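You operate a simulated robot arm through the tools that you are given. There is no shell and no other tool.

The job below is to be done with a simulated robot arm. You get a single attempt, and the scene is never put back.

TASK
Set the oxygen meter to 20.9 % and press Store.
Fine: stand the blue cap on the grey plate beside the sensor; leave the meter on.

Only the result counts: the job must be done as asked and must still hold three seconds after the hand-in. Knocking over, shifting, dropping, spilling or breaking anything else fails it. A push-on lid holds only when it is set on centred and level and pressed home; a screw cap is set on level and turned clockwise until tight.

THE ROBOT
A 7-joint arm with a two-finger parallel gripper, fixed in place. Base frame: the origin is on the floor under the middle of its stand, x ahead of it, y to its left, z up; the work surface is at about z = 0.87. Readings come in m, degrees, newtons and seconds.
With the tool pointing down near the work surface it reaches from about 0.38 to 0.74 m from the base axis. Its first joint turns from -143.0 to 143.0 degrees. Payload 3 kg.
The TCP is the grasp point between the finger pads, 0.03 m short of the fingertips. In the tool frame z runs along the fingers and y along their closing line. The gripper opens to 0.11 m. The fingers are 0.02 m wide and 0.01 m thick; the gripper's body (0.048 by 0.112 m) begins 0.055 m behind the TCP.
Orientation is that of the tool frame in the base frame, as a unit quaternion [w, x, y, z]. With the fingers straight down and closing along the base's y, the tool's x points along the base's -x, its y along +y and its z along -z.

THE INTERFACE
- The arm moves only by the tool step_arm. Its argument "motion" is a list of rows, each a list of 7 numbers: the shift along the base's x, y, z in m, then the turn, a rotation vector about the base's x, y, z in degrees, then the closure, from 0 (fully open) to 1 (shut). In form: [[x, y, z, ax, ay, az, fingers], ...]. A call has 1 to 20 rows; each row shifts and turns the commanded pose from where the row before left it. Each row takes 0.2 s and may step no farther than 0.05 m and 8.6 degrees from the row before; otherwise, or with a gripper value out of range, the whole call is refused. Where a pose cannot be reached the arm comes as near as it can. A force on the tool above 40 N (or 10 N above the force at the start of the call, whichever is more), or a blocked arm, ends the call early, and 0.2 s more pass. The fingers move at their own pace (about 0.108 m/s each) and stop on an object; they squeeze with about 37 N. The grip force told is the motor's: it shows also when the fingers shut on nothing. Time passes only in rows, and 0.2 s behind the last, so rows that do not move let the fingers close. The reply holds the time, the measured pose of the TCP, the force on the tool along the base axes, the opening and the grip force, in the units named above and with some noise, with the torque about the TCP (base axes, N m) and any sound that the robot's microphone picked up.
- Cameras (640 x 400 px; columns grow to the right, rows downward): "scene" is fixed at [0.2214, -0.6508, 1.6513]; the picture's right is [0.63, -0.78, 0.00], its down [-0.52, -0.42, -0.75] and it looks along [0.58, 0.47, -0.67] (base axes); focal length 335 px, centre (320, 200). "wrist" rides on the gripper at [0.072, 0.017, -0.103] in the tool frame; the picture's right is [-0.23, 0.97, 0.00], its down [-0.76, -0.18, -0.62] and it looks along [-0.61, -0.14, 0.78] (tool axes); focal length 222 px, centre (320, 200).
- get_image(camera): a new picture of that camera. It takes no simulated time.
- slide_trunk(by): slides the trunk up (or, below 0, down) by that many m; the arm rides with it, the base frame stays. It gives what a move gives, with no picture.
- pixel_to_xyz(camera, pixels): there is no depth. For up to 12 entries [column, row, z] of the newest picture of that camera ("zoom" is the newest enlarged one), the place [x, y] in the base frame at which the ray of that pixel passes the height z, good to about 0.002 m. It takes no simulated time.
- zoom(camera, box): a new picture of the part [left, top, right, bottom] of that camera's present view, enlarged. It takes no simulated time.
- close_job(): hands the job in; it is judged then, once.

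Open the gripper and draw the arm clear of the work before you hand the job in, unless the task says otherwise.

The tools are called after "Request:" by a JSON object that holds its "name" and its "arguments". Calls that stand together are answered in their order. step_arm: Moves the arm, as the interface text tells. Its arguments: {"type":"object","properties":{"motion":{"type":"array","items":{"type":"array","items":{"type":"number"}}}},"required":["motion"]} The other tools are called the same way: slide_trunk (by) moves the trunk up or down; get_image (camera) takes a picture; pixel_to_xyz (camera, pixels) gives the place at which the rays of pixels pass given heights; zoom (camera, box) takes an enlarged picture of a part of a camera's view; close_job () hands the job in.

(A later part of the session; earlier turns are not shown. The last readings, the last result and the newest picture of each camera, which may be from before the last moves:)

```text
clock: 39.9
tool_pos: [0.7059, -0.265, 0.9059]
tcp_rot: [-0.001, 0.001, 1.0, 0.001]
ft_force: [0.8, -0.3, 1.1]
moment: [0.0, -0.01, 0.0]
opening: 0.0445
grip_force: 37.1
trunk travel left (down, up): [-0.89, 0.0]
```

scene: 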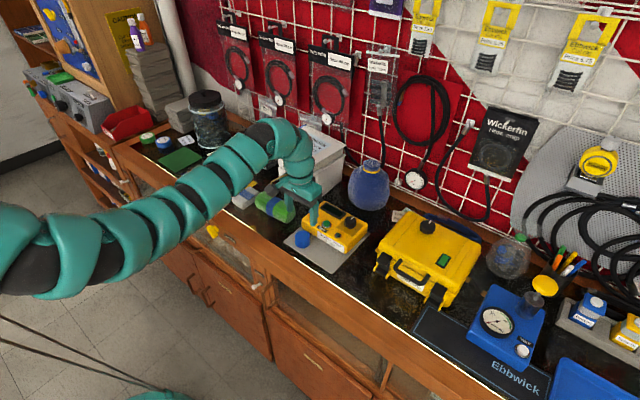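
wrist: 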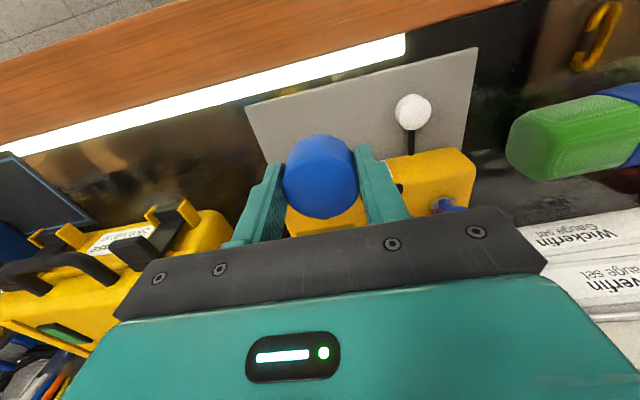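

Force is within noise at 0.906; one more millimetre to confirm contact.

Request:
{"name": "step_arm", "arguments": {"motion": [[0, 0, -0.001, 0, 0, 0, 1], [0, 0, 0, 0, 0, 0, 1]]}}

Request:
{"name": "step_arm", "arguments": {"motion": [[0, 0, -0.001, 0, 0, 0, 1], [0, 0, 0, 0, 0, 0, 1]]}}

Request:
{"name": "zoom", "arguments": {"camera": "scene", "box": [303, 230, 357, 266]}}

```text
clock: 40.5
tool_pos: [0.7068, -0.2645, 0.9069]
tcp_rot: [0.0, 0.0, 1.0, -0.001]
ft_force: [-1.2, 0.4, 8.3]
moment: [-0.03, 0.05, 0.0]
opening: 0.0445
grip_force: 37.0
trunk travel left (down, up): [-0.89, 0.0]
```

```text
clock: 41.0
tool_pos: [0.7069, -0.264, 0.9065]
tcp_rot: [0.0, 0.001, 1.0, 0.0]
ft_force: [2.3, -0.9, 17.2]
moment: [-0.08, 0.06, 0.01]
opening: 0.0445
grip_force: 37.3
trunk travel left (down, up): [-0.89, 0.0]
```

```text
11.11 times, centred on (330, 248) of scene
```

zoom: 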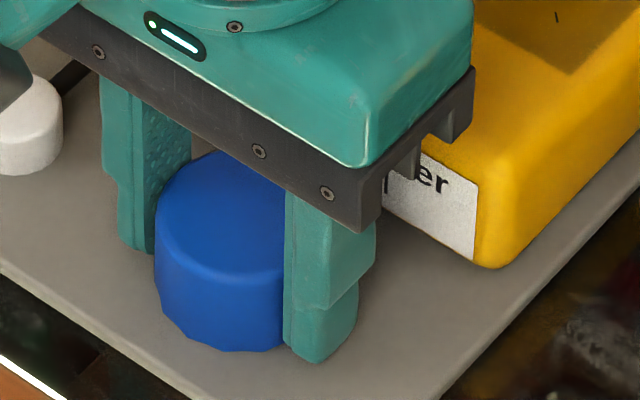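

Contact confirmed (8 then 17 N up). I'll ease up 1.5 mm to unload, then open the fingers to ~0.075.

Request:
{"name": "step_arm", "arguments": {"motion": [[0, 0, 0.0015, 0, 0, 0, 1], [0, 0, 0, 0, 0, 0, 0.5], [0, 0, 0, 0, 0, 0, 0.3], [0, 0, 0, 0, 0, 0, 0.3]]}}

Request:
{"name": "zoom", "arguments": {"camera": "scene", "box": [293, 224, 357, 266]}}

```text
clock: 42.0
tool_pos: [0.7066, -0.2647, 0.9062]
tcp_rot: [-0.002, 0.002, 1.0, -0.001]
ft_force: [-0.3, -0.4, -0.4]
moment: [-0.01, -0.02, 0.0]
opening: 0.077
grip_force: 0.1
trunk travel left (down, up): [-0.89, 0.0]
```

```text
9.52 times, centred on (325, 245) of scene
```

zoom: 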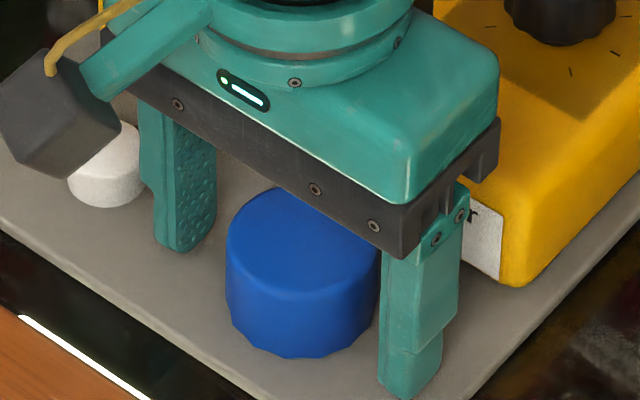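

The cap stands upright on the plate, free of the fingers. I'll raise the arm straight up and look at the whole meter.

Request:
{"name": "step_arm", "arguments": {"motion": [[0, 0, 0.01, 0, 0, 0, 0.3], [0, 0, 0.015, 0, 0, 0, 0.3], [0, 0, 0.02, 0, 0, 0, 0.3], [0, 0, 0.025, 0, 0, 0, 0.3], [0, 0, 0.025, 0, 0, 0, 0.3], [0, 0, 0.02, 0, 0, 0, 0.3]]}}

Request:
{"name": "zoom", "arguments": {"camera": "scene", "box": [270, 190, 370, 270]}}

Request:
{"name": "get_image", "arguments": {"camera": "wrist"}}

```text
clock: 43.5
tool_pos: [0.7066, -0.2647, 1.0222]
tcp_rot: [-0.001, 0.001, 1.0, -0.002]
ft_force: [0.2, -0.3, -0.8]
moment: [-0.02, 0.01, 0.03]
opening: 0.0768
grip_force: 0.0
trunk travel left (down, up): [-0.89, 0.0]
```

```text
5.00 times, centred on (320, 230) of scene
```

zoom: 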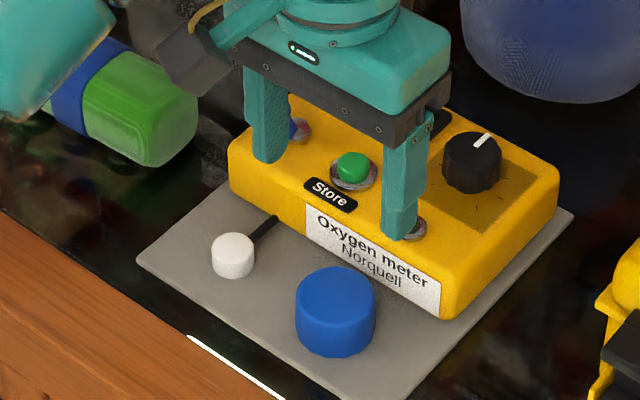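

```text
taken
```

wrist: 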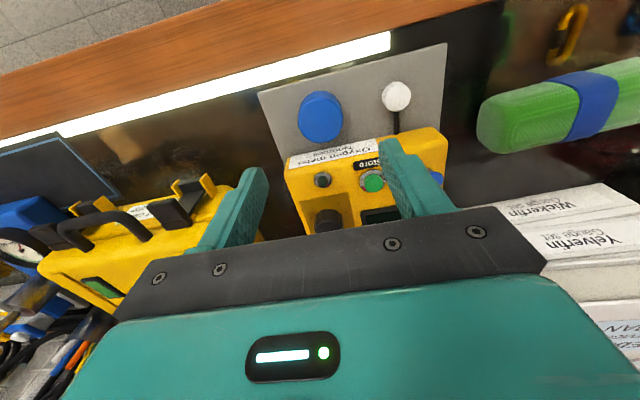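

The cap now stands on the plate at zoom (335,312) with the sensor exposed. Next the toggle: I'll close the fingers and move to a point on its −x side, at (0.738,−0.172), still above it.

Request:
{"name": "step_arm", "arguments": {"motion": [[0, 0.015, 0, 0, 0, 0, 0.6], [0.004, 0.016, 0, 0, 0, 0, 1], [0.004, 0.016, 0, 0, 0, 0, 1], [0.004, 0.015, 0, 0, 0, 0, 1], [0.004, 0.015, 0, 0, 0, 0, 1], [0.007, 0.015, 0, 0, 0, 0, 1], [0.007, 0, 0, 0, 0, 0, 1], [0, 0, 0, 0, 0, 0, 1]]}}

Request:
{"name": "get_image", "arguments": {"camera": "wrist"}}

Request:
{"name": "zoom", "arguments": {"camera": "scene", "box": [270, 180, 370, 260]}}

```text
clock: 45.2
tool_pos: [0.7372, -0.1728, 1.0209]
tcp_rot: [-0.001, 0.0, 1.0, 0.001]
ft_force: [-0.9, 0.2, 0.3]
moment: [0.0, 0.01, 0.05]
opening: 0.0001
grip_force: 37.7
trunk travel left (down, up): [-0.89, 0.0]
```

```text
taken
```

wrist: 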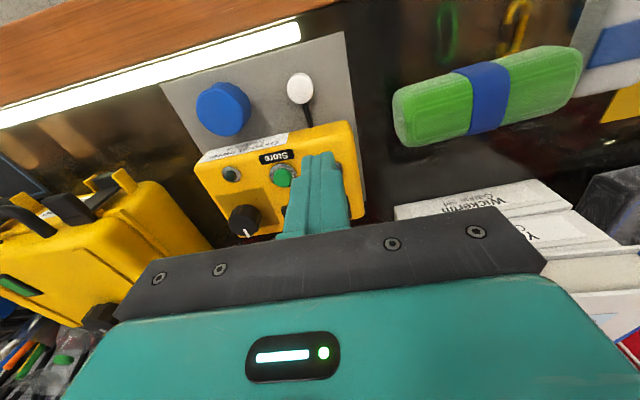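

```text
5.00 times, centred on (320, 220) of scene
```

zoom: 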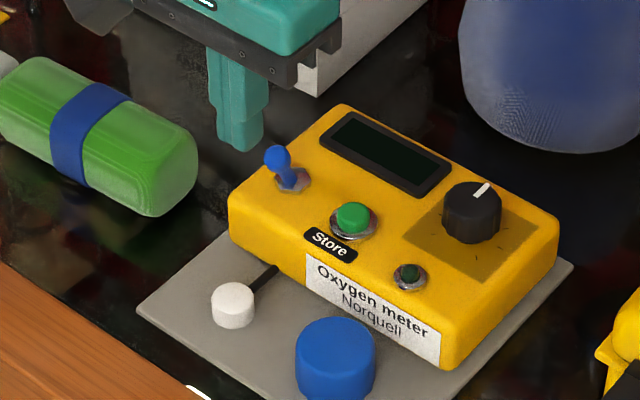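

The toggle is visible at zoom (277,157)/(291,181) and the closed fingers are behind it in −x. I'll lower the fingertips to lever height (TCP z≈0.969) with ~2 cm clearance before the ball.

Request:
{"name": "step_arm", "arguments": {"motion": [[0, 0, -0.015, 0, 0, 0, 1], [0, 0, -0.015, 0, 0, 0, 1], [0, 0, -0.012, 0, 0, 0, 1], [0, 0, -0.01, 0, 0, 0, 1], [0, 0, 0, 0, 0, 0, 1]]}}

Request:
{"name": "zoom", "arguments": {"camera": "scene", "box": [290, 190, 350, 238]}}

```text
clock: 46.5
tool_pos: [0.7364, -0.1722, 0.9704]
tcp_rot: [-0.001, 0.001, 1.0, 0.001]
ft_force: [-0.2, -0.8, 0.0]
moment: [-0.03, -0.01, 0.02]
opening: 0.0
grip_force: 37.0
trunk travel left (down, up): [-0.89, 0.0]
```

```text
8.33 times, centred on (320, 214) of scene
```

zoom: 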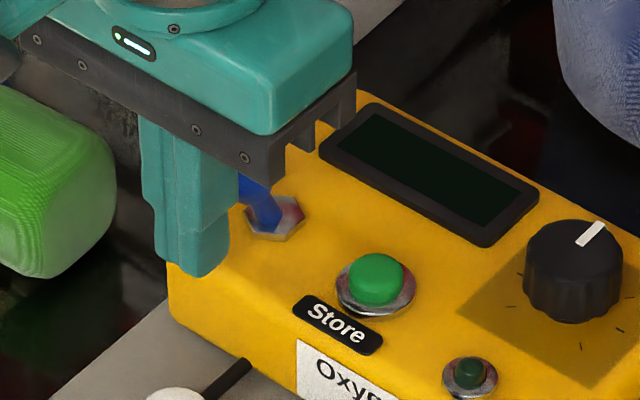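

The fingers sit just before the lever. I'll push +x gently in 4 mm steps toward the lever.

Request:
{"name": "step_arm", "arguments": {"motion": [[0.004, 0, 0, 0, 0, 0, 1], [0.004, 0, 0, 0, 0, 0, 1], [0.004, 0, 0, 0, 0, 0, 1], [0.004, 0, 0, 0, 0, 0, 1], [0.004, 0, 0, 0, 0, 0, 1], [0.004, 0, 0, 0, 0, 0, 1]]}}

Request:
{"name": "zoom", "arguments": {"camera": "scene", "box": [290, 190, 350, 238]}}

```text
clock: 47.9
tool_pos: [0.7622, -0.1735, 0.9704]
tcp_rot: [-0.002, 0.001, 1.0, 0.001]
ft_force: [-1.6, -0.4, 0.5]
moment: [-0.01, 0.03, 0.05]
opening: 0.0004
grip_force: 36.7
trunk travel left (down, up): [-0.89, 0.0]
```

```text
8.33 times, centred on (320, 214) of scene
```

zoom: 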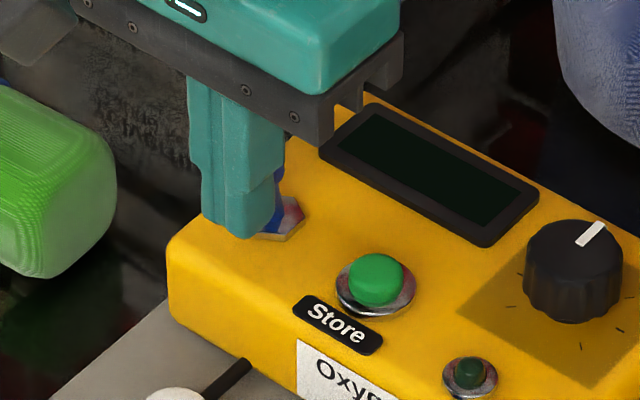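

Contact is beginning (−1.6 N in x). I'll keep pushing in 3 mm steps.

Request:
{"name": "step_arm", "arguments": {"motion": [[0.003, 0, 0, 0, 0, 0, 1], [0.003, 0, 0, 0, 0, 0, 1], [0.003, 0, 0, 0, 0, 0, 1]]}}

Request:
{"name": "zoom", "arguments": {"camera": "scene", "box": [290, 190, 350, 238]}}

```text
clock: 48.6
tool_pos: [0.7639, -0.1734, 0.9704]
tcp_rot: [-0.001, 0.001, 1.0, 0.0]
ft_force: [-1.1, 0.0, -0.4]
moment: [-0.05, 0.01, -0.03]
opening: 0.0003
grip_force: 37.0
out of reach, approached as far as the arm can: row 2
trunk travel left (down, up): [-0.89, 0.0]
```

```text
8.33 times, centred on (320, 214) of scene
```

zoom: 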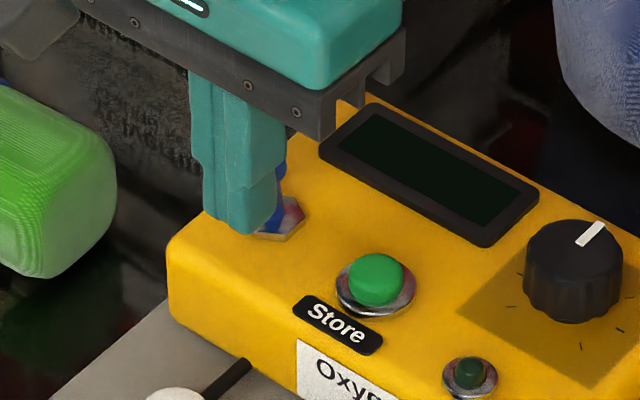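

The arm hit its vertical-tool reach limit at x≈0.764, short of flipping the lever. I'll back off and up, then tilt the fingers forward (about −y) to gain reach.

Request:
{"name": "step_arm", "arguments": {"motion": [[-0.015, 0, 0, 0, 0, 0, 1], [-0.015, 0, 0.01, 0, 0, 0, 1], [-0.015, 0, 0.015, 0, 0, 0, 1], [0, 0, 0, 0, -5, 0, 1], [0, 0, 0, 0, -5, 0, 1], [0, 0, 0, 0, -5, 0, 1], [0, 0, 0, 0, -5, 0, 1], [0, 0, 0, 0, -5, 0, 1], [0, 0, 0, 0, -5, 0, 1]]}}

Request:
{"name": "get_image", "arguments": {"camera": "scene"}}

Request:
{"name": "get_image", "arguments": {"camera": "wrist"}}

```text
clock: 50.6
tool_pos: [0.7194, -0.1727, 0.9941]
tcp_rot: [0.258, 0.001, 0.966, 0.001]
ft_force: [-0.1, 0.7, 0.2]
moment: [-0.01, 0.02, -0.03]
opening: 0.0003
grip_force: 36.8
trunk travel left (down, up): [-0.89, 0.0]
```

```text
taken
```

scene: 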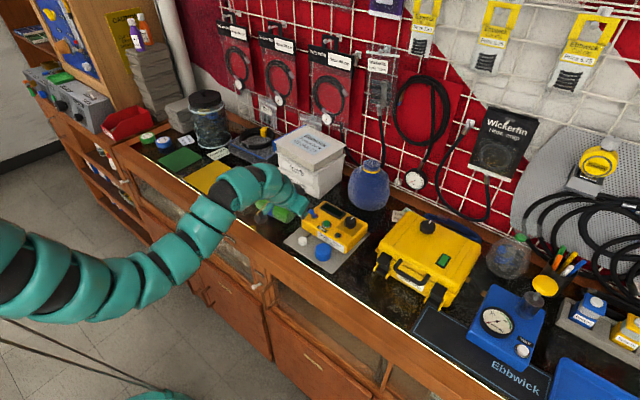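

```text
taken
```

wrist: 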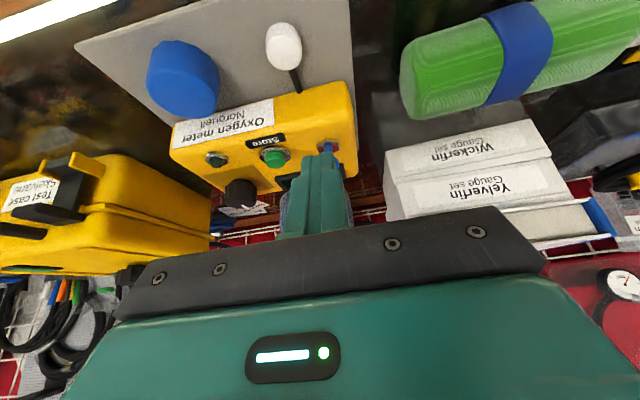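

Tilt of 30° achieved at (0.719,−0.173,0.994). I'll lower the fingertips to lever height, then push +x in 4 mm steps.

Request:
{"name": "step_arm", "arguments": {"motion": [[0, 0, -0.012, 0, 0, 0, 1], [0, 0, -0.011, 0, 0, 0, 1], [0.005, 0, 0, 0, 0, 0, 1], [0.005, 0, 0, 0, 0, 0, 1], [0.005, 0, 0, 0, 0, 0, 1], [0.004, 0, 0, 0, 0, 0, 1], [0, 0, 0, 0, 0, 0, 1]]}}

Request:
{"name": "zoom", "arguments": {"camera": "scene", "box": [290, 190, 350, 238]}}

```text
clock: 52.2
tool_pos: [0.7399, -0.1748, 0.9726]
tcp_rot: [0.259, 0.001, 0.966, 0.0]
ft_force: [0.9, 0.7, 0.4]
moment: [0.02, -0.04, 0.0]
opening: 0.0002
grip_force: 36.9
trunk travel left (down, up): [-0.89, 0.0]
```

```text
8.33 times, centred on (320, 214) of scene
```

zoom: 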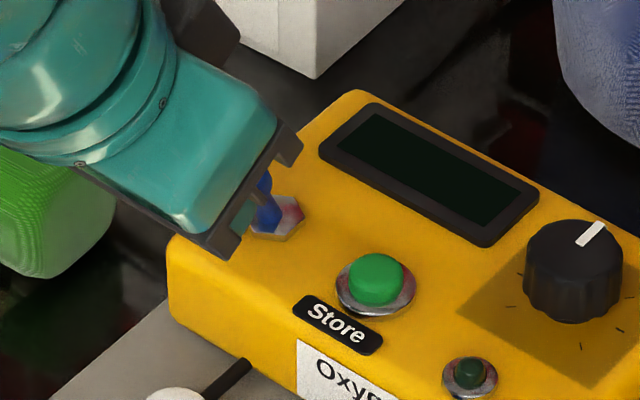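

The fingertips are near the lever. I'll continue pushing +x with a small +y correction, 3–4 mm per row.

Request:
{"name": "step_arm", "arguments": {"motion": [[0.004, 0.002, 0, 0, 0, 0, 1], [0.004, 0, 0, 0, 0, 0, 1], [0.004, 0, 0, 0, 0, 0, 1], [0.003, 0, 0, 0, 0, 0, 1], [0.003, 0, 0, 0, 0, 0, 1]]}}

Request:
{"name": "zoom", "arguments": {"camera": "scene", "box": [290, 190, 350, 238]}}

```text
clock: 53.5
tool_pos: [0.7588, -0.1708, 0.9723]
tcp_rot: [0.259, 0.002, 0.966, 0.001]
ft_force: [0.1, 0.0, -0.5]
moment: [0.01, -0.01, 0.01]
opening: 0.0001
grip_force: 37.0
trunk travel left (down, up): [-0.89, 0.0]
```

```text
8.33 times, centred on (320, 214) of scene
```

zoom: 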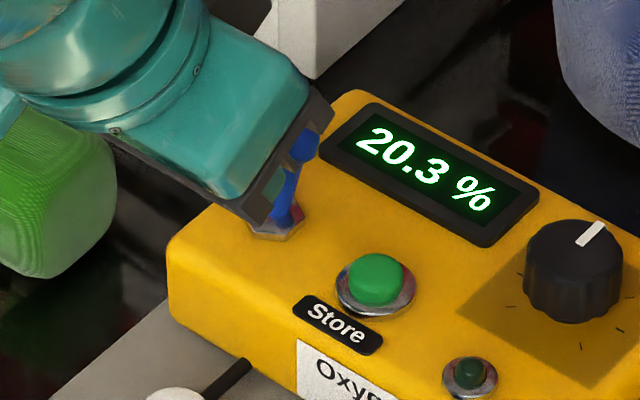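

The toggle flipped and the display reads 20.3 %. I'll back the fingers away from the lever and rise, then re-check the reading.

Request:
{"name": "step_arm", "arguments": {"motion": [[-0.01, 0, 0, 0, 0, 0, 1], [-0.01, 0, 0.005, 0, 0, 0, 1], [-0.01, 0, 0.015, 0, 0, 0, 1], [0, 0, 0.02, 0, 0, 0, 1], [0, 0, 0.02, 0, 0, 0, 1], [0, 0, 0, 0, 0, 0, 1]]}}

Request:
{"name": "zoom", "arguments": {"camera": "scene", "box": [290, 190, 370, 250]}}

Request:
{"name": "get_image", "arguments": {"camera": "wrist"}}

```text
clock: 54.9
tool_pos: [0.728, -0.1719, 1.0327]
tcp_rot: [0.258, 0.001, 0.966, 0.0]
ft_force: [-0.1, 0.2, 0.1]
moment: [0.02, -0.05, 0.0]
opening: 0.0002
grip_force: 37.0
trunk travel left (down, up): [-0.89, 0.0]
```

```text
6.67 times, centred on (330, 220) of scene
```

zoom: 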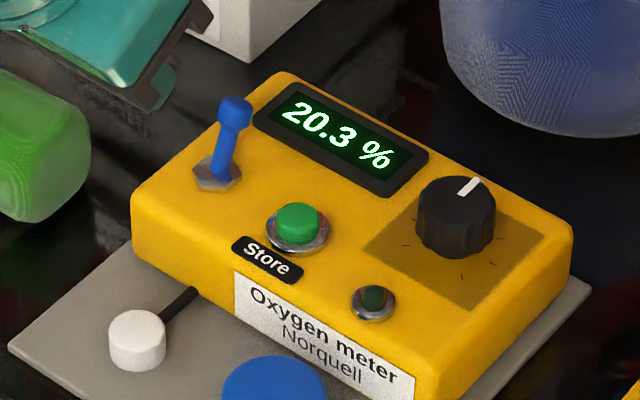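

```text
taken
```

wrist: 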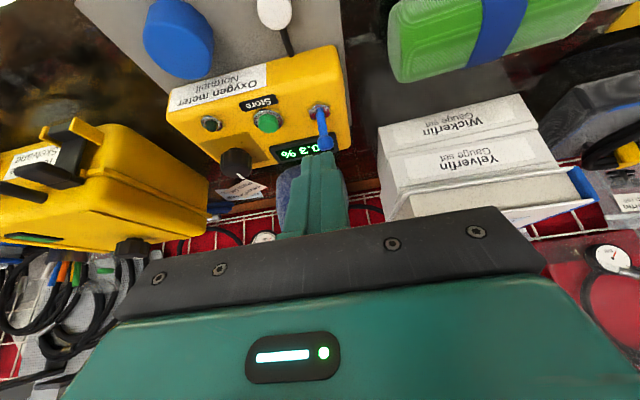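

Display holds at 20.3 %. Next is the knob; I'll zoom both cameras on it for precise location and pointer angle.

Request:
{"name": "zoom", "arguments": {"camera": "wrist", "box": [190, 100, 290, 200]}}

Request:
{"name": "zoom", "arguments": {"camera": "scene", "box": [332, 205, 377, 235]}}

```text
4.00 times, centred on (240, 150) of wrist
```

zoom: 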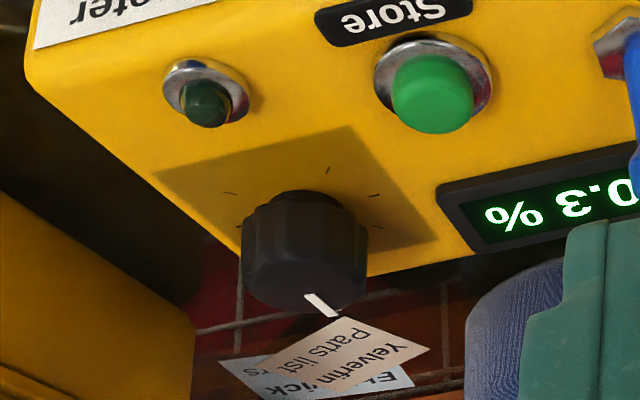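

```text
13.33 times, centred on (354, 220) of scene
```

zoom: 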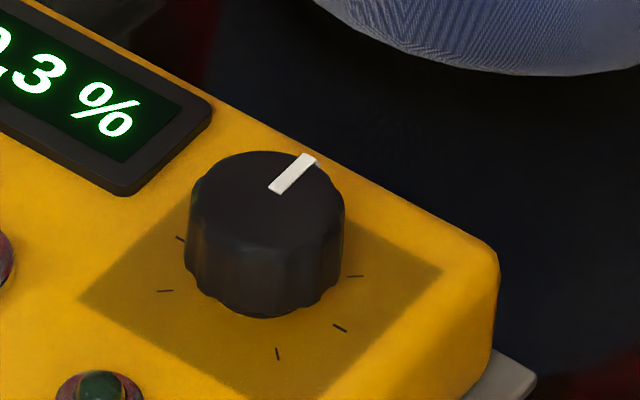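

I'll triangulate the knob's white pointer ends and top centre from both views.

Request:
{"name": "pixel_to_xyz", "arguments": {"camera": "scene", "pixels": [[353.25, 216.85, 0.94], [353.25, 216.85, 0.945], [353.25, 216.85, 0.95], [350.6, 219.25, 0.94], [350.6, 219.25, 0.945], [350.6, 219.25, 0.95], [350.0, 220.0, 0.945], [344.3, 219.5, 0.945], [355.8, 219.5, 0.945], [349.7, 228.8, 0.925]]}}

Request:
{"name": "pixel_to_xyz", "arguments": {"camera": "wrist", "pixels": [[243.25, 178.25, 0.94], [243.25, 178.25, 0.945], [243.25, 178.25, 0.95], [237.5, 174, 0.94], [237.5, 174, 0.945], [237.5, 174, 0.95], [236.3, 171.3, 0.945], [220.3, 165, 0.945], [251.8, 165, 0.945], [235, 147.5, 0.925], [268, 122, 0.935]]}}

```text
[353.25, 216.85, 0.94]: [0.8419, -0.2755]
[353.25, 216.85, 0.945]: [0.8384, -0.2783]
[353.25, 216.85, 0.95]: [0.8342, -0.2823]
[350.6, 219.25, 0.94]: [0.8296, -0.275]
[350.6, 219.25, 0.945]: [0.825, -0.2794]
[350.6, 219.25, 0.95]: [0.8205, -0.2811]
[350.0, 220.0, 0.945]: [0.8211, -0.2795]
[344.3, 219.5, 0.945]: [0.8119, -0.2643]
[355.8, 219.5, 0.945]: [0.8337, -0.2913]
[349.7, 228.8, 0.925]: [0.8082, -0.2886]
```

```text
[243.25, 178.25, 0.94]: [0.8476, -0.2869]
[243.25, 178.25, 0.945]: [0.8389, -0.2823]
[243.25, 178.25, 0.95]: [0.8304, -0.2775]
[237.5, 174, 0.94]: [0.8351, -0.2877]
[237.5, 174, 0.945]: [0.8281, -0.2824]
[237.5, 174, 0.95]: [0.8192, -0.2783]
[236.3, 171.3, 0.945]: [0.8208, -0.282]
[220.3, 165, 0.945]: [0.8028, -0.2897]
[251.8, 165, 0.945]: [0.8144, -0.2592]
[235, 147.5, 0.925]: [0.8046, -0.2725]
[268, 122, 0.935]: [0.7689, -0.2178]
```

The knob axis is at about (0.8215,−0.280), top z≈0.946, ~34 mm wide, pointer toward +x, ticks spanning about ±135°. I'll open the fingers to ~0.055, tilt to 45°, and move to an approach point behind and above the knob.

Request:
{"name": "step_arm", "arguments": {"motion": [[0, -0.02, 0, 0, 0, 0, 0.5], [0, -0.02, 0, 0, -5, 0, 0.5], [0, -0.02, 0, 0, -5, 0, 0.5], [0.01, -0.02, 0, 0, -5, 0, 0.5], [0.01, -0.02, -0.01, 0, 0, 0, 0.5], [0.015, -0.008, -0.015, 0, 0, 0, 0.5], [0, 0, 0, 0, 0, 0, 0.5]]}}

Request:
{"name": "get_image", "arguments": {"camera": "wrist"}}

Request:
{"name": "zoom", "arguments": {"camera": "scene", "box": [290, 180, 390, 255]}}

```text
clock: 56.5
tool_pos: [0.7625, -0.2796, 1.008]
tcp_rot: [0.382, 0.001, 0.924, 0.001]
ft_force: [-0.7, 0.8, -1.0]
moment: [0.0, 0.01, -0.03]
opening: 0.0551
grip_force: 0.1
trunk travel left (down, up): [-0.89, 0.0]
```

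```text
taken
```

wrist: 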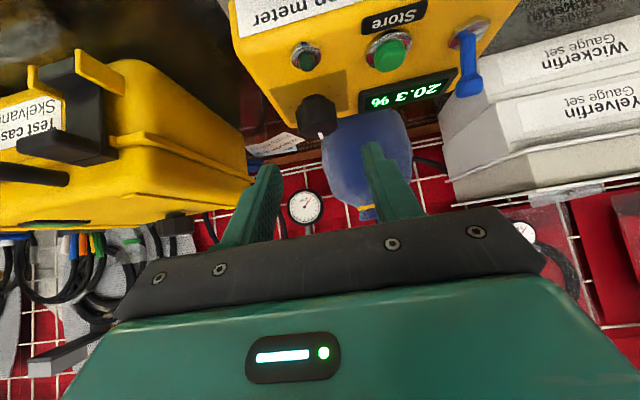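

```text
5.33 times, centred on (340, 218) of scene
```

zoom: 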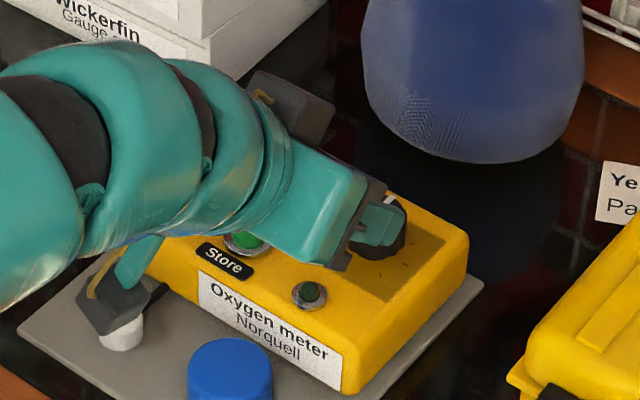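

The fingers straddle the knob line and the wrist camera can read the display (20.3 %, upside down). I'll advance along the tool axis toward the knob in small steps, stopping slightly short.

Request:
{"name": "step_arm", "arguments": {"motion": [[0.007, 0, -0.008, 0, 0, 0, 0.5], [0.007, 0, -0.008, 0, 0, 0, 0.5], [0.007, 0, -0.008, 0, 0, 0, 0.5], [0.007, 0, -0.008, 0, 0, 0, 0.5], [0, 0, 0, 0, 0, 0, 0.5]]}}

Request:
{"name": "get_image", "arguments": {"camera": "wrist"}}

Request:
{"name": "zoom", "arguments": {"camera": "scene", "box": [290, 180, 390, 255]}}

```text
clock: 57.6
tool_pos: [0.7915, -0.2799, 0.9758]
tcp_rot: [0.381, 0.002, 0.924, 0.0]
ft_force: [1.0, 0.5, -0.1]
moment: [-0.01, 0.0, -0.03]
opening: 0.0551
grip_force: 0.1
trunk travel left (down, up): [-0.89, 0.0]
```

```text
taken
```

wrist: 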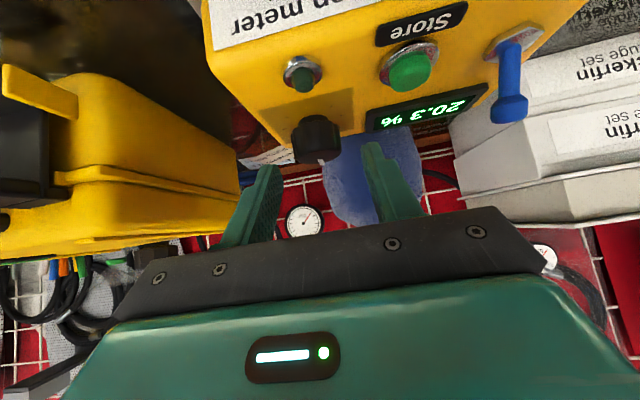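

```text
5.33 times, centred on (340, 218) of scene
```

zoom: 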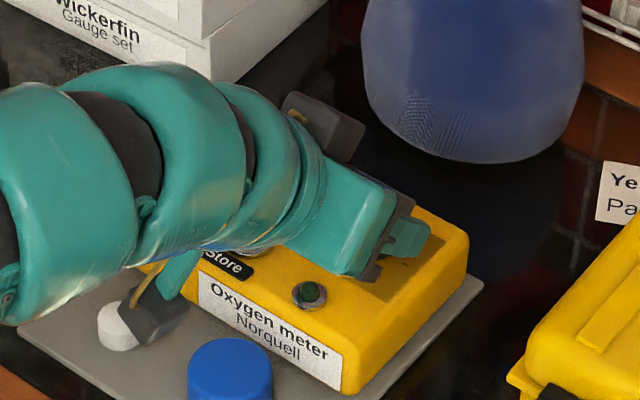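

The knob (wrist px 316,140) lies just beyond the fingertips and between them. I'll advance the last ~2 cm along the tool axis.

Request:
{"name": "step_arm", "arguments": {"motion": [[0.0045, 0, -0.0055, 0, 0, 0, 0.5], [0.0045, 0, -0.0055, 0, 0, 0, 0.5], [0.004, 0, -0.005, 0, 0, 0, 0.5], [0, 0, 0, 0, 0, 0, 0.5]]}}

Request:
{"name": "get_image", "arguments": {"camera": "wrist"}}

Request:
{"name": "zoom", "arguments": {"camera": "scene", "box": [320, 190, 380, 235]}}

```text
clock: 58.6
tool_pos: [0.8019, -0.2793, 0.9589]
tcp_rot: [0.382, 0.001, 0.924, 0.001]
ft_force: [0.0, -0.6, 0.3]
moment: [0.0, -0.03, -0.01]
opening: 0.0552
grip_force: 0.0
trunk travel left (down, up): [-0.89, 0.0]
```

```text
taken
```

wrist: 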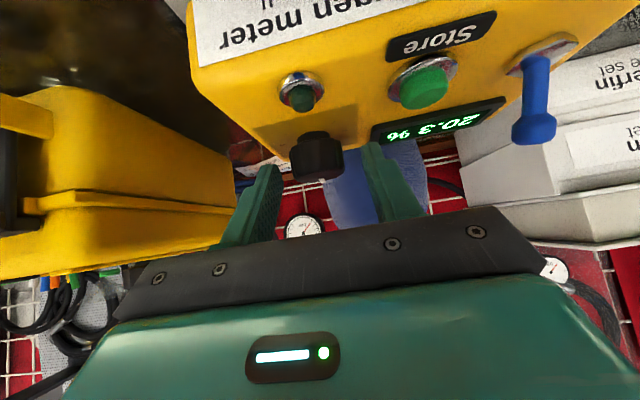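

```text
8.89 times, centred on (350, 212) of scene
```

zoom: 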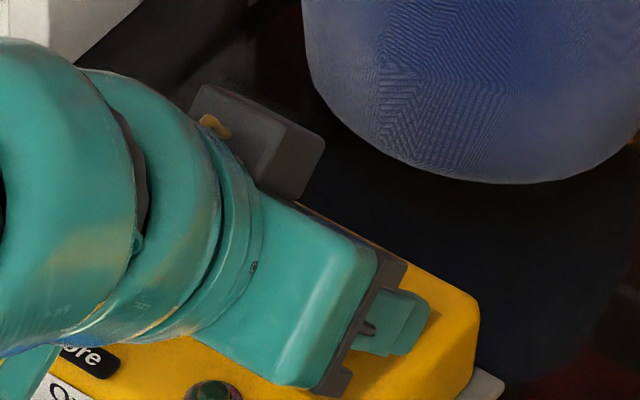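

The fingertips now flank the knob. I'll zoom the wrist view to verify overlap and clearance before closing.

Request:
{"name": "zoom", "arguments": {"camera": "wrist", "box": [220, 60, 420, 240]}}

```text
2.22 times, centred on (320, 150) of wrist
```

zoom: 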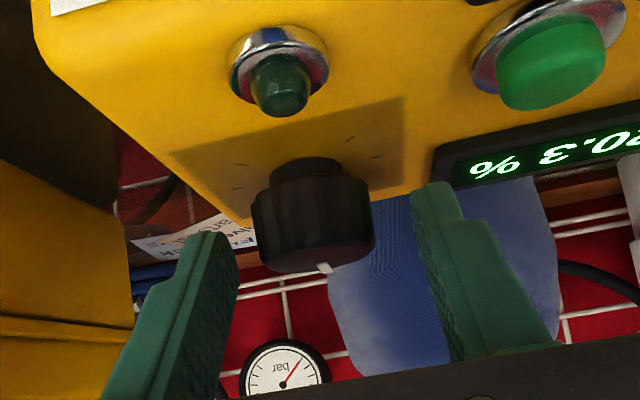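

The knob appears ~4 mm to the −y side of the finger midline. I'll compute the knob edges and finger inner edges in base coordinates from this zoom.

Request:
{"name": "pixel_to_xyz", "arguments": {"camera": "zoom", "pixels": [[250, 220, 0.938], [374, 220, 0.938], [312, 220, 0.938], [238, 240, 0.938], [412, 195, 0.938], [325, 265, 0.946], [312, 262, 0.946], [310, 175, 0.926]]}}

```text
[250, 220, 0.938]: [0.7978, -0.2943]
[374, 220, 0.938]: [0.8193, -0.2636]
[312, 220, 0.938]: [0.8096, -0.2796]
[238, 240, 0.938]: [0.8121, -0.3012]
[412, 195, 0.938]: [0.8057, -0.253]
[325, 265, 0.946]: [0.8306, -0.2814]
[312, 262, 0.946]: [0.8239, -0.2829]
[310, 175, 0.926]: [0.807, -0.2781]
```

Knob centre comes out at y≈−0.281. I'll shift 3 mm in x and −1.5 mm in y, then close gently on the knob.

Request:
{"name": "step_arm", "arguments": {"motion": [[0.003, -0.0015, 0, 0, 0, 0, 0.5], [0, 0, 0, 0, 0, 0, 0.6], [0, 0, 0, 0, 0, 0, 0.65], [0, 0, 0, 0, 0, 0, 0.65]]}}

Request:
{"name": "zoom", "arguments": {"camera": "wrist", "box": [220, 60, 500, 240]}}

```text
clock: 59.6
tool_pos: [0.8063, -0.2813, 0.9579]
tcp_rot: [0.381, 0.001, 0.925, 0.001]
ft_force: [0.3, -1.5, -0.3]
moment: [0.03, -0.04, 0.02]
opening: 0.0382
grip_force: 0.0
trunk travel left (down, up): [-0.89, 0.0]
```

```text
2.22 times, centred on (360, 150) of wrist
```

zoom: 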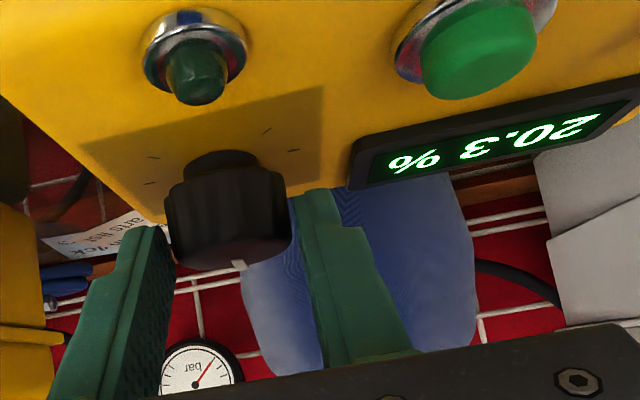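

The fingers (opening 0.038) sit evenly beside the knob, display still 20.3. I'll close fully to grip it.

Request:
{"name": "step_arm", "arguments": {"motion": [[0, 0, 0, 0, 0, 0, 0.75], [0, 0, 0, 0, 0, 0, 1], [0, 0, 0, 0, 0, 0, 1]]}}

Request:
{"name": "zoom", "arguments": {"camera": "wrist", "box": [220, 60, 500, 240]}}

```text
clock: 60.5
tool_pos: [0.8066, -0.2809, 0.9582]
tcp_rot: [0.381, 0.0, 0.924, 0.001]
ft_force: [-0.9, 3.0, -1.1]
moment: [-0.26, 0.0, 0.06]
opening: 0.0355
grip_force: 45.4
trunk travel left (down, up): [-0.89, 0.0]
```

```text
2.22 times, centred on (360, 150) of wrist
```

zoom: 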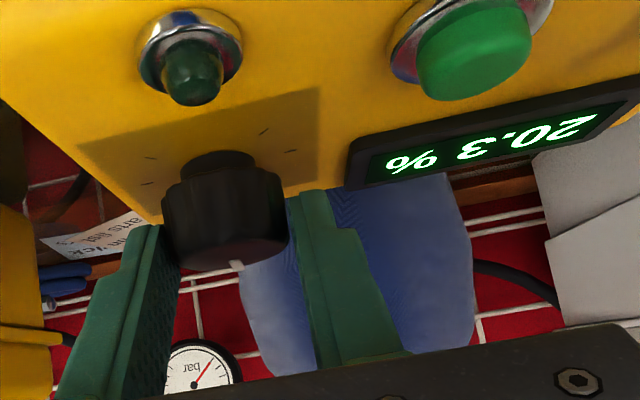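

The knob is gripped (opening 0.0355). I'll turn clockwise by 5° about the knob's axis with the matching +1.3 mm y shift and read the display.

Request:
{"name": "step_arm", "arguments": {"motion": [[0, 0.0006, 0, 0, 0, -2.5, 1], [0, 0.0007, 0, 0, 0, -2.5, 1], [0, 0, 0, 0, 0, 0, 1]]}}

Request:
{"name": "zoom", "arguments": {"camera": "wrist", "box": [220, 60, 500, 240]}}

```text
clock: 61.2
tool_pos: [0.8067, -0.2788, 0.9587]
tcp_rot: [0.381, 0.042, 0.924, -0.016]
ft_force: [-0.2, 4.7, -2.2]
moment: [-0.35, 0.49, 0.08]
opening: 0.0356
grip_force: 45.3
trunk travel left (down, up): [-0.89, 0.0]
```

```text
2.22 times, centred on (360, 150) of wrist
```

zoom: 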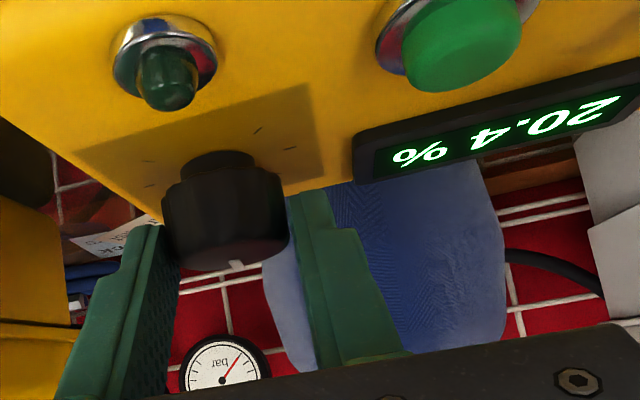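

Clockwise raised it to 20.4 %. I'll turn another 10° the same way.

Request:
{"name": "step_arm", "arguments": {"motion": [[0.0001, 0.0006, 0, 0, 0, -2.5, 1], [0.0001, 0.0006, 0, 0, 0, -2.5, 1], [0.0001, 0.0006, 0, 0, 0, -2.5, 1], [0.0001, 0.0006, 0, 0, 0, -2.5, 1], [0, 0, 0, 0, 0, 0, 1]]}}

Request:
{"name": "zoom", "arguments": {"camera": "wrist", "box": [220, 60, 500, 240]}}

```text
clock: 62.5
tool_pos: [0.8072, -0.2756, 0.9587]
tcp_rot: [0.378, 0.122, 0.917, -0.049]
ft_force: [-2.2, 5.1, -3.7]
moment: [-0.33, 0.1, 0.08]
opening: 0.0356
grip_force: 44.8
trunk travel left (down, up): [-0.89, 0.0]
```

```text
2.22 times, centred on (360, 150) of wrist
```

zoom: 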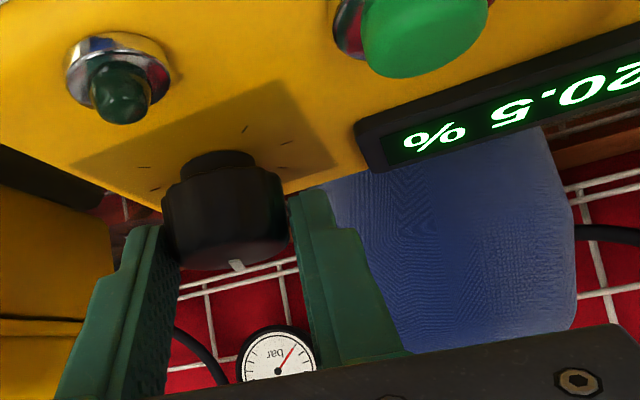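

Now 20.5 % after 15° (≈0.014 %/°), so about 28° more is needed. I'll turn another 15°.

Request:
{"name": "step_arm", "arguments": {"motion": [[0.0002, 0.0006, 0, 0, 0, -2.5, 1], [0.0002, 0.0006, 0, 0, 0, -2.5, 1], [0.0002, 0.0006, 0, 0, 0, -2.5, 1], [0.0003, 0.0006, 0, 0, 0, -2.5, 1], [0.0003, 0.0006, 0, 0, 0, -2.5, 1], [0.0003, 0.0006, 0, 0, 0, -2.5, 1], [0, 0, 0, 0, 0, 0, 1]]}}

Request:
{"name": "get_image", "arguments": {"camera": "wrist"}}

Request:
{"name": "zoom", "arguments": {"camera": "scene", "box": [280, 170, 400, 260]}}

```text
clock: 64.0
tool_pos: [0.8084, -0.2737, 0.9594]
tcp_rot: [0.368, 0.24, 0.893, -0.098]
ft_force: [-6.0, 0.2, -1.4]
moment: [0.02, 1.31, -0.03]
opening: 0.0357
grip_force: 44.6
trunk travel left (down, up): [-0.89, 0.0]
```

```text
taken
```

wrist: 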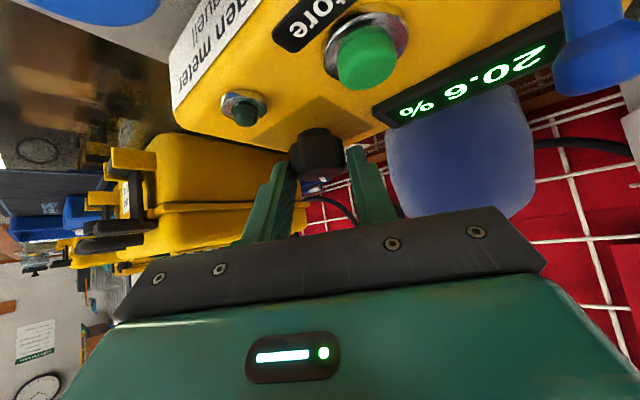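

```text
4.44 times, centred on (340, 215) of scene
```

zoom: 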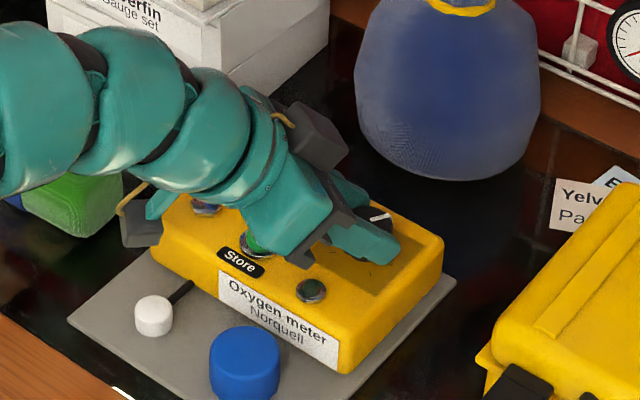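

The display seems to read 20.6 but it's upside down, so I'll zoom in to distinguish 6 from 9.

Request:
{"name": "zoom", "arguments": {"camera": "wrist", "box": [370, 20, 590, 140]}}

```text
2.91 times, centred on (480, 80) of wrist
```

zoom: 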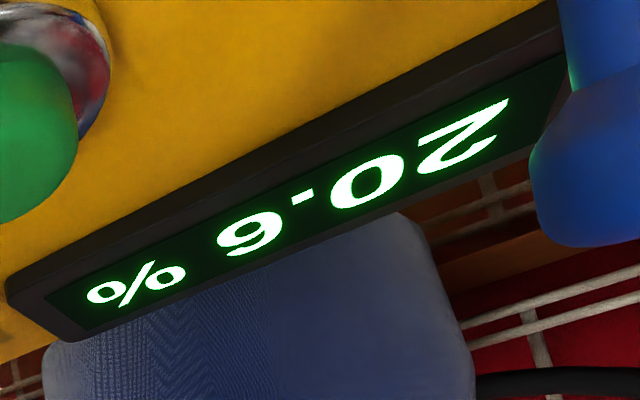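

The upside-down glyph with its loop at the top is a displayed 6, so 20.6 %. I'll release slightly, back off along the tool axis, and re-grip at a fresh angle for the remaining turn.

Request:
{"name": "step_arm", "arguments": {"motion": [[0, 0, 0, 0, 0, 0, 0.6], [0, 0, 0, 0, 0, 0, 0.58], [-0.003, 0.0018, 0.0036, 0, 0, 0, 0.55], [-0.006, 0.0035, 0.007, 0, 0, 0, 0.5], [-0.0063, 0.0035, 0.0071, 0, 0, 0, 0.5], [0, 0, 0, 0, 0, 0, 0.5]]}}

Request:
{"name": "get_image", "arguments": {"camera": "wrist"}}

Request:
{"name": "zoom", "arguments": {"camera": "wrist", "box": [240, 20, 600, 220]}}

```text
clock: 65.5
tool_pos: [0.7942, -0.2639, 0.9745]
tcp_rot: [0.369, 0.239, 0.893, -0.097]
ft_force: [-0.4, 0.5, 0.0]
moment: [0.0, 0.02, 0.01]
opening: 0.0553
grip_force: 0.0
trunk travel left (down, up): [-0.89, 0.0]
```

```text
taken
```

wrist: 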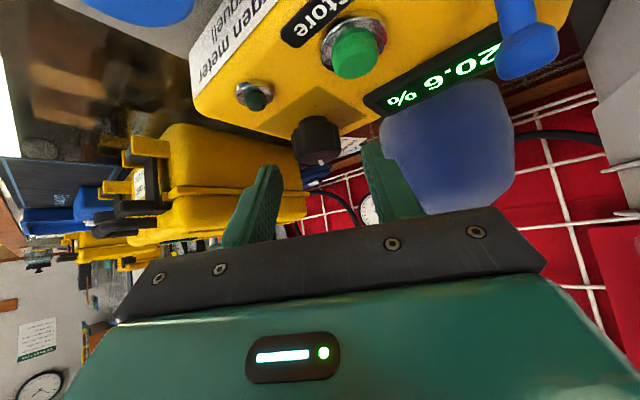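

```text
1.78 times, centred on (420, 120) of wrist
```

zoom: 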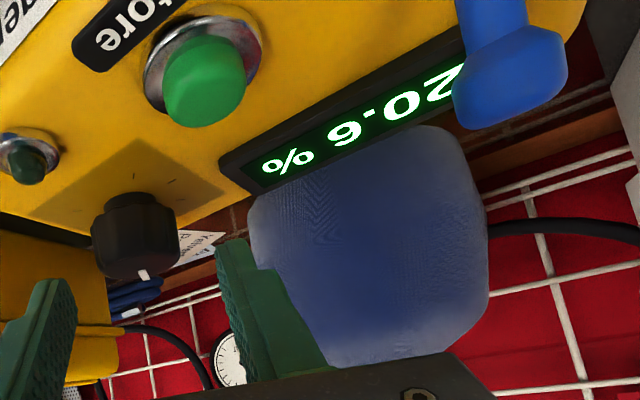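

Released cleanly with 20.6 % kept. I'll swing the hand back by 25° around the knob axis.

Request:
{"name": "step_arm", "arguments": {"motion": [[-0.0014, -0.0026, 0, 0, 0, 5, 0.5], [-0.0012, -0.0028, 0, 0, 0, 5, 0.5], [-0.001, -0.0029, 0, 0, 0, 5, 0.5], [-0.0007, -0.003, 0, 0, 0, 5, 0.5], [-0.0005, -0.003, 0, 0, 0, 5, 0.5], [0, 0, 0, 0, 0, 0, 0.5]]}}

Request:
{"name": "zoom", "arguments": {"camera": "wrist", "box": [220, 60, 500, 240]}}

```text
clock: 66.8
tool_pos: [0.7883, -0.2797, 0.976]
tcp_rot: [0.382, 0.041, 0.923, -0.016]
ft_force: [0.0, 0.8, -0.9]
moment: [-0.01, 0.02, 0.0]
opening: 0.0551
grip_force: 0.1
trunk travel left (down, up): [-0.89, 0.0]
```

```text
2.22 times, centred on (360, 150) of wrist
```

zoom: 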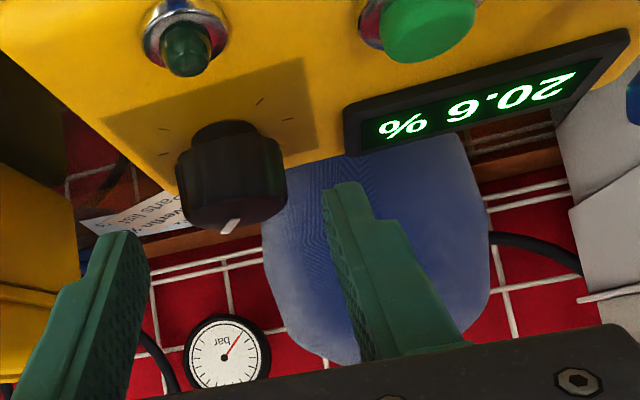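

Aligned at −5° azimuth with the display still 20.6. I'll advance onto the knob and re-grip.

Request:
{"name": "step_arm", "arguments": {"motion": [[0.006, -0.0003, -0.006, 0, 0, 0, 0.5], [0.006, -0.0003, -0.006, 0, 0, 0, 0.5], [0.006, 0, -0.0055, 0, 0, 0, 0.55], [0, 0, 0, 0, 0, 0, 0.65], [0, 0, 0, 0, 0, 0, 0.8], [0, 0, 0, 0, 0, 0, 1], [0, 0, 0, 0, 0, 0, 1]]}}

Request:
{"name": "zoom", "arguments": {"camera": "wrist", "box": [220, 60, 500, 240]}}

```text
clock: 68.5
tool_pos: [0.8065, -0.2796, 0.9586]
tcp_rot: [0.38, 0.041, 0.924, -0.016]
ft_force: [-2.0, 5.2, -5.6]
moment: [-0.39, 0.14, 0.04]
opening: 0.0356
grip_force: 44.8
trunk travel left (down, up): [-0.89, 0.0]
```

```text
2.22 times, centred on (360, 150) of wrist
```

zoom: 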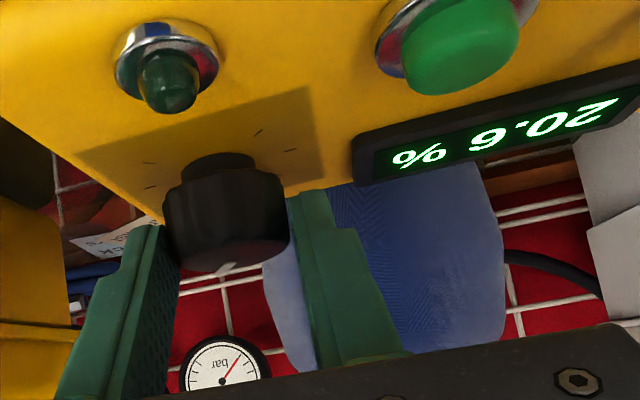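

Re-gripped at 20.6 %. I'll turn another 15° clockwise.

Request:
{"name": "step_arm", "arguments": {"motion": [[0.0001, 0.0006, 0, 0, 0, -2.5, 1], [0.0001, 0.0006, 0, 0, 0, -2.5, 1], [0.0001, 0.0006, 0, 0, 0, -2.5, 1], [0.0002, 0.0006, 0, 0, 0, -2.5, 1], [0.0002, 0.0006, 0, 0, 0, -2.5, 1], [0.0002, 0.0006, 0, 0, 0, -2.5, 1], [0, 0, 0, 0, 0, 0, 1]]}}

Request:
{"name": "zoom", "arguments": {"camera": "wrist", "box": [260, 10, 600, 210]}}

```text
clock: 70.0
tool_pos: [0.8072, -0.2758, 0.9574]
tcp_rot: [0.375, 0.162, 0.91, -0.065]
ft_force: [-7.2, 6.8, -10.5]
moment: [-0.34, 0.29, 0.05]
opening: 0.0355
grip_force: 45.3
trunk travel left (down, up): [-0.89, 0.0]
```

```text
1.88 times, centred on (430, 110) of wrist
```

zoom: 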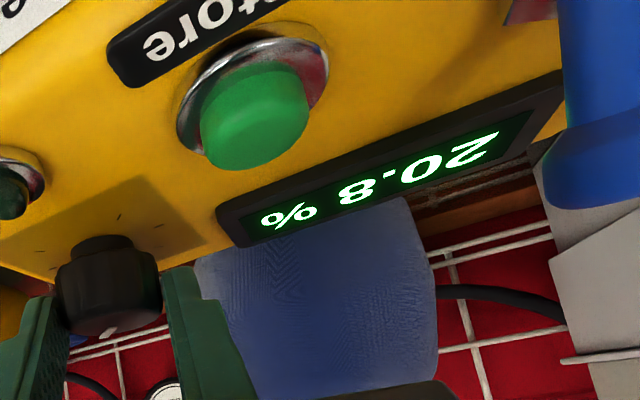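

20.8 % now. I'll continue in 2° steps, easing z by a fraction of a millimetre to relieve the −10 N.

Request:
{"name": "step_arm", "arguments": {"motion": [[0.0, 0.0004, -0.0004, 0, 0, -2, 1], [0.0, 0.0004, -0.0003, 0, 0, -2, 1], [0, 0, 0, 0, 0, 0, 1]]}}

Request:
{"name": "zoom", "arguments": {"camera": "wrist", "box": [260, 10, 600, 210]}}

```text
clock: 70.8
tool_pos: [0.8066, -0.2745, 0.9582]
tcp_rot: [0.374, 0.193, 0.904, -0.078]
ft_force: [-10.9, 6.5, -7.9]
moment: [0.09, 1.28, -0.02]
opening: 0.0355
grip_force: 44.3
trunk travel left (down, up): [-0.89, 0.0]
```

```text
1.88 times, centred on (430, 110) of wrist
```

zoom: 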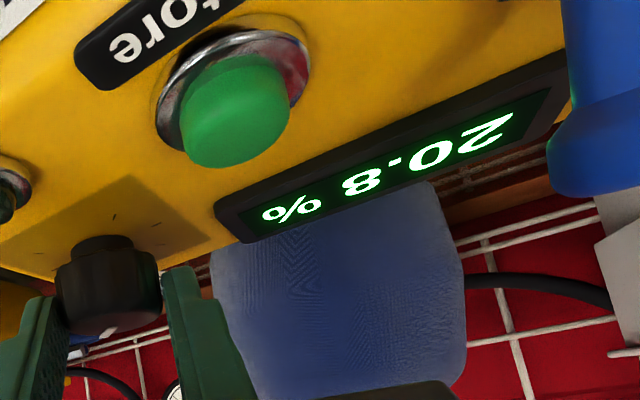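

Still 20.8 %. I'll turn 3° more, relieving the −x force slightly.

Request:
{"name": "step_arm", "arguments": {"motion": [[-0.0003, 0.0003, 0, 0, 0, -1.5, 1], [-0.0003, 0.0003, 0, 0, 0, -1.5, 1], [0, 0, 0, 0, 0, 0, 1]]}}

Request:
{"name": "zoom", "arguments": {"camera": "wrist", "box": [260, 10, 600, 210]}}

```text
clock: 71.7
tool_pos: [0.8078, -0.2736, 0.9588]
tcp_rot: [0.372, 0.216, 0.899, -0.088]
ft_force: [-5.0, 3.8, -6.3]
moment: [-0.07, 0.87, -0.02]
opening: 0.0354
grip_force: 45.5
trunk travel left (down, up): [-0.89, 0.0]
```

```text
1.88 times, centred on (430, 110) of wrist
```

zoom: 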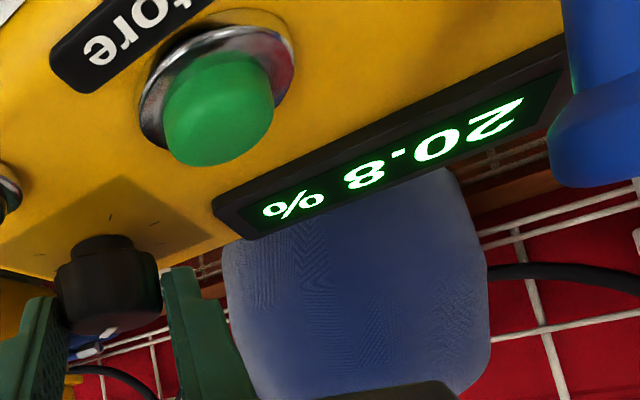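

Still 20.8 % at roughly −27° azimuth. Another 3° clockwise.

Request:
{"name": "step_arm", "arguments": {"motion": [[0, 0.0003, 0, 0, 0, -1.5, 1], [0, 0.0003, 0, 0, 0, -1.5, 1], [0, 0, 0, 0, 0, 0, 1]]}}

Request:
{"name": "zoom", "arguments": {"camera": "wrist", "box": [260, 10, 600, 210]}}

```text
clock: 72.5
tool_pos: [0.8068, -0.2736, 0.959]
tcp_rot: [0.369, 0.239, 0.892, -0.098]
ft_force: [2.3, 1.8, -3.6]
moment: [-0.3, 0.42, 0.06]
opening: 0.0354
grip_force: 44.8
trunk travel left (down, up): [-0.89, 0.0]
```

```text
1.88 times, centred on (430, 110) of wrist
```

zoom: 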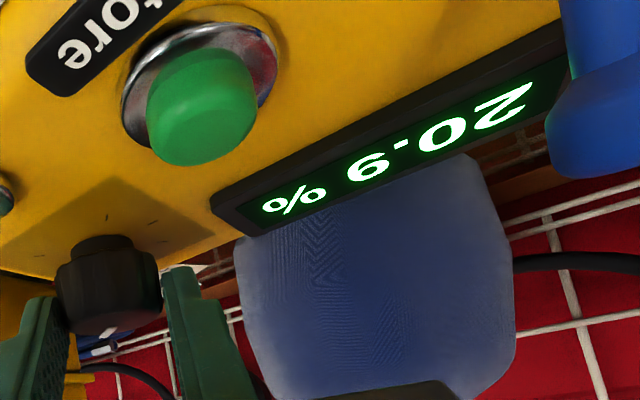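

The display now shows 20.9 % (glyph with loop at the bottom when inverted). It has only just crossed, so I'll turn 3° more to sit near the middle of the 20.9 band.

Request:
{"name": "step_arm", "arguments": {"motion": [[0.0002, 0.0003, 0, 0, 0, -1.5, 1], [0.0002, 0.0003, 0, 0, 0, -1.5, 1], [0, 0, 0, 0, 0, 0, 1]]}}

Request:
{"name": "zoom", "arguments": {"camera": "wrist", "box": [370, 20, 590, 140]}}

```text
clock: 73.2
tool_pos: [0.8084, -0.2724, 0.9582]
tcp_rot: [0.367, 0.263, 0.886, -0.107]
ft_force: [8.7, 2.6, 2.9]
moment: [-0.03, 0.25, 0.08]
opening: 0.0355
grip_force: 45.1
trunk travel left (down, up): [-0.89, 0.0]
```

```text
2.91 times, centred on (480, 80) of wrist
```

zoom: 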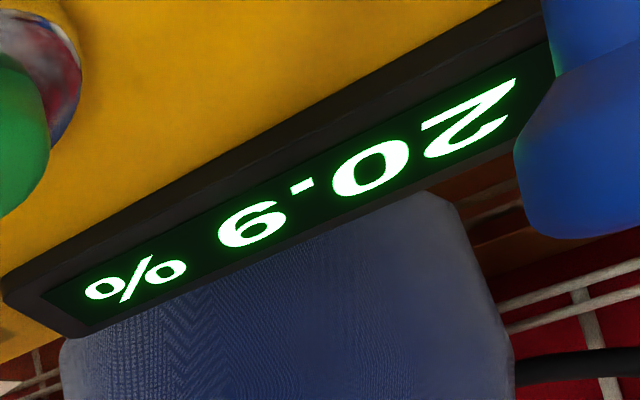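

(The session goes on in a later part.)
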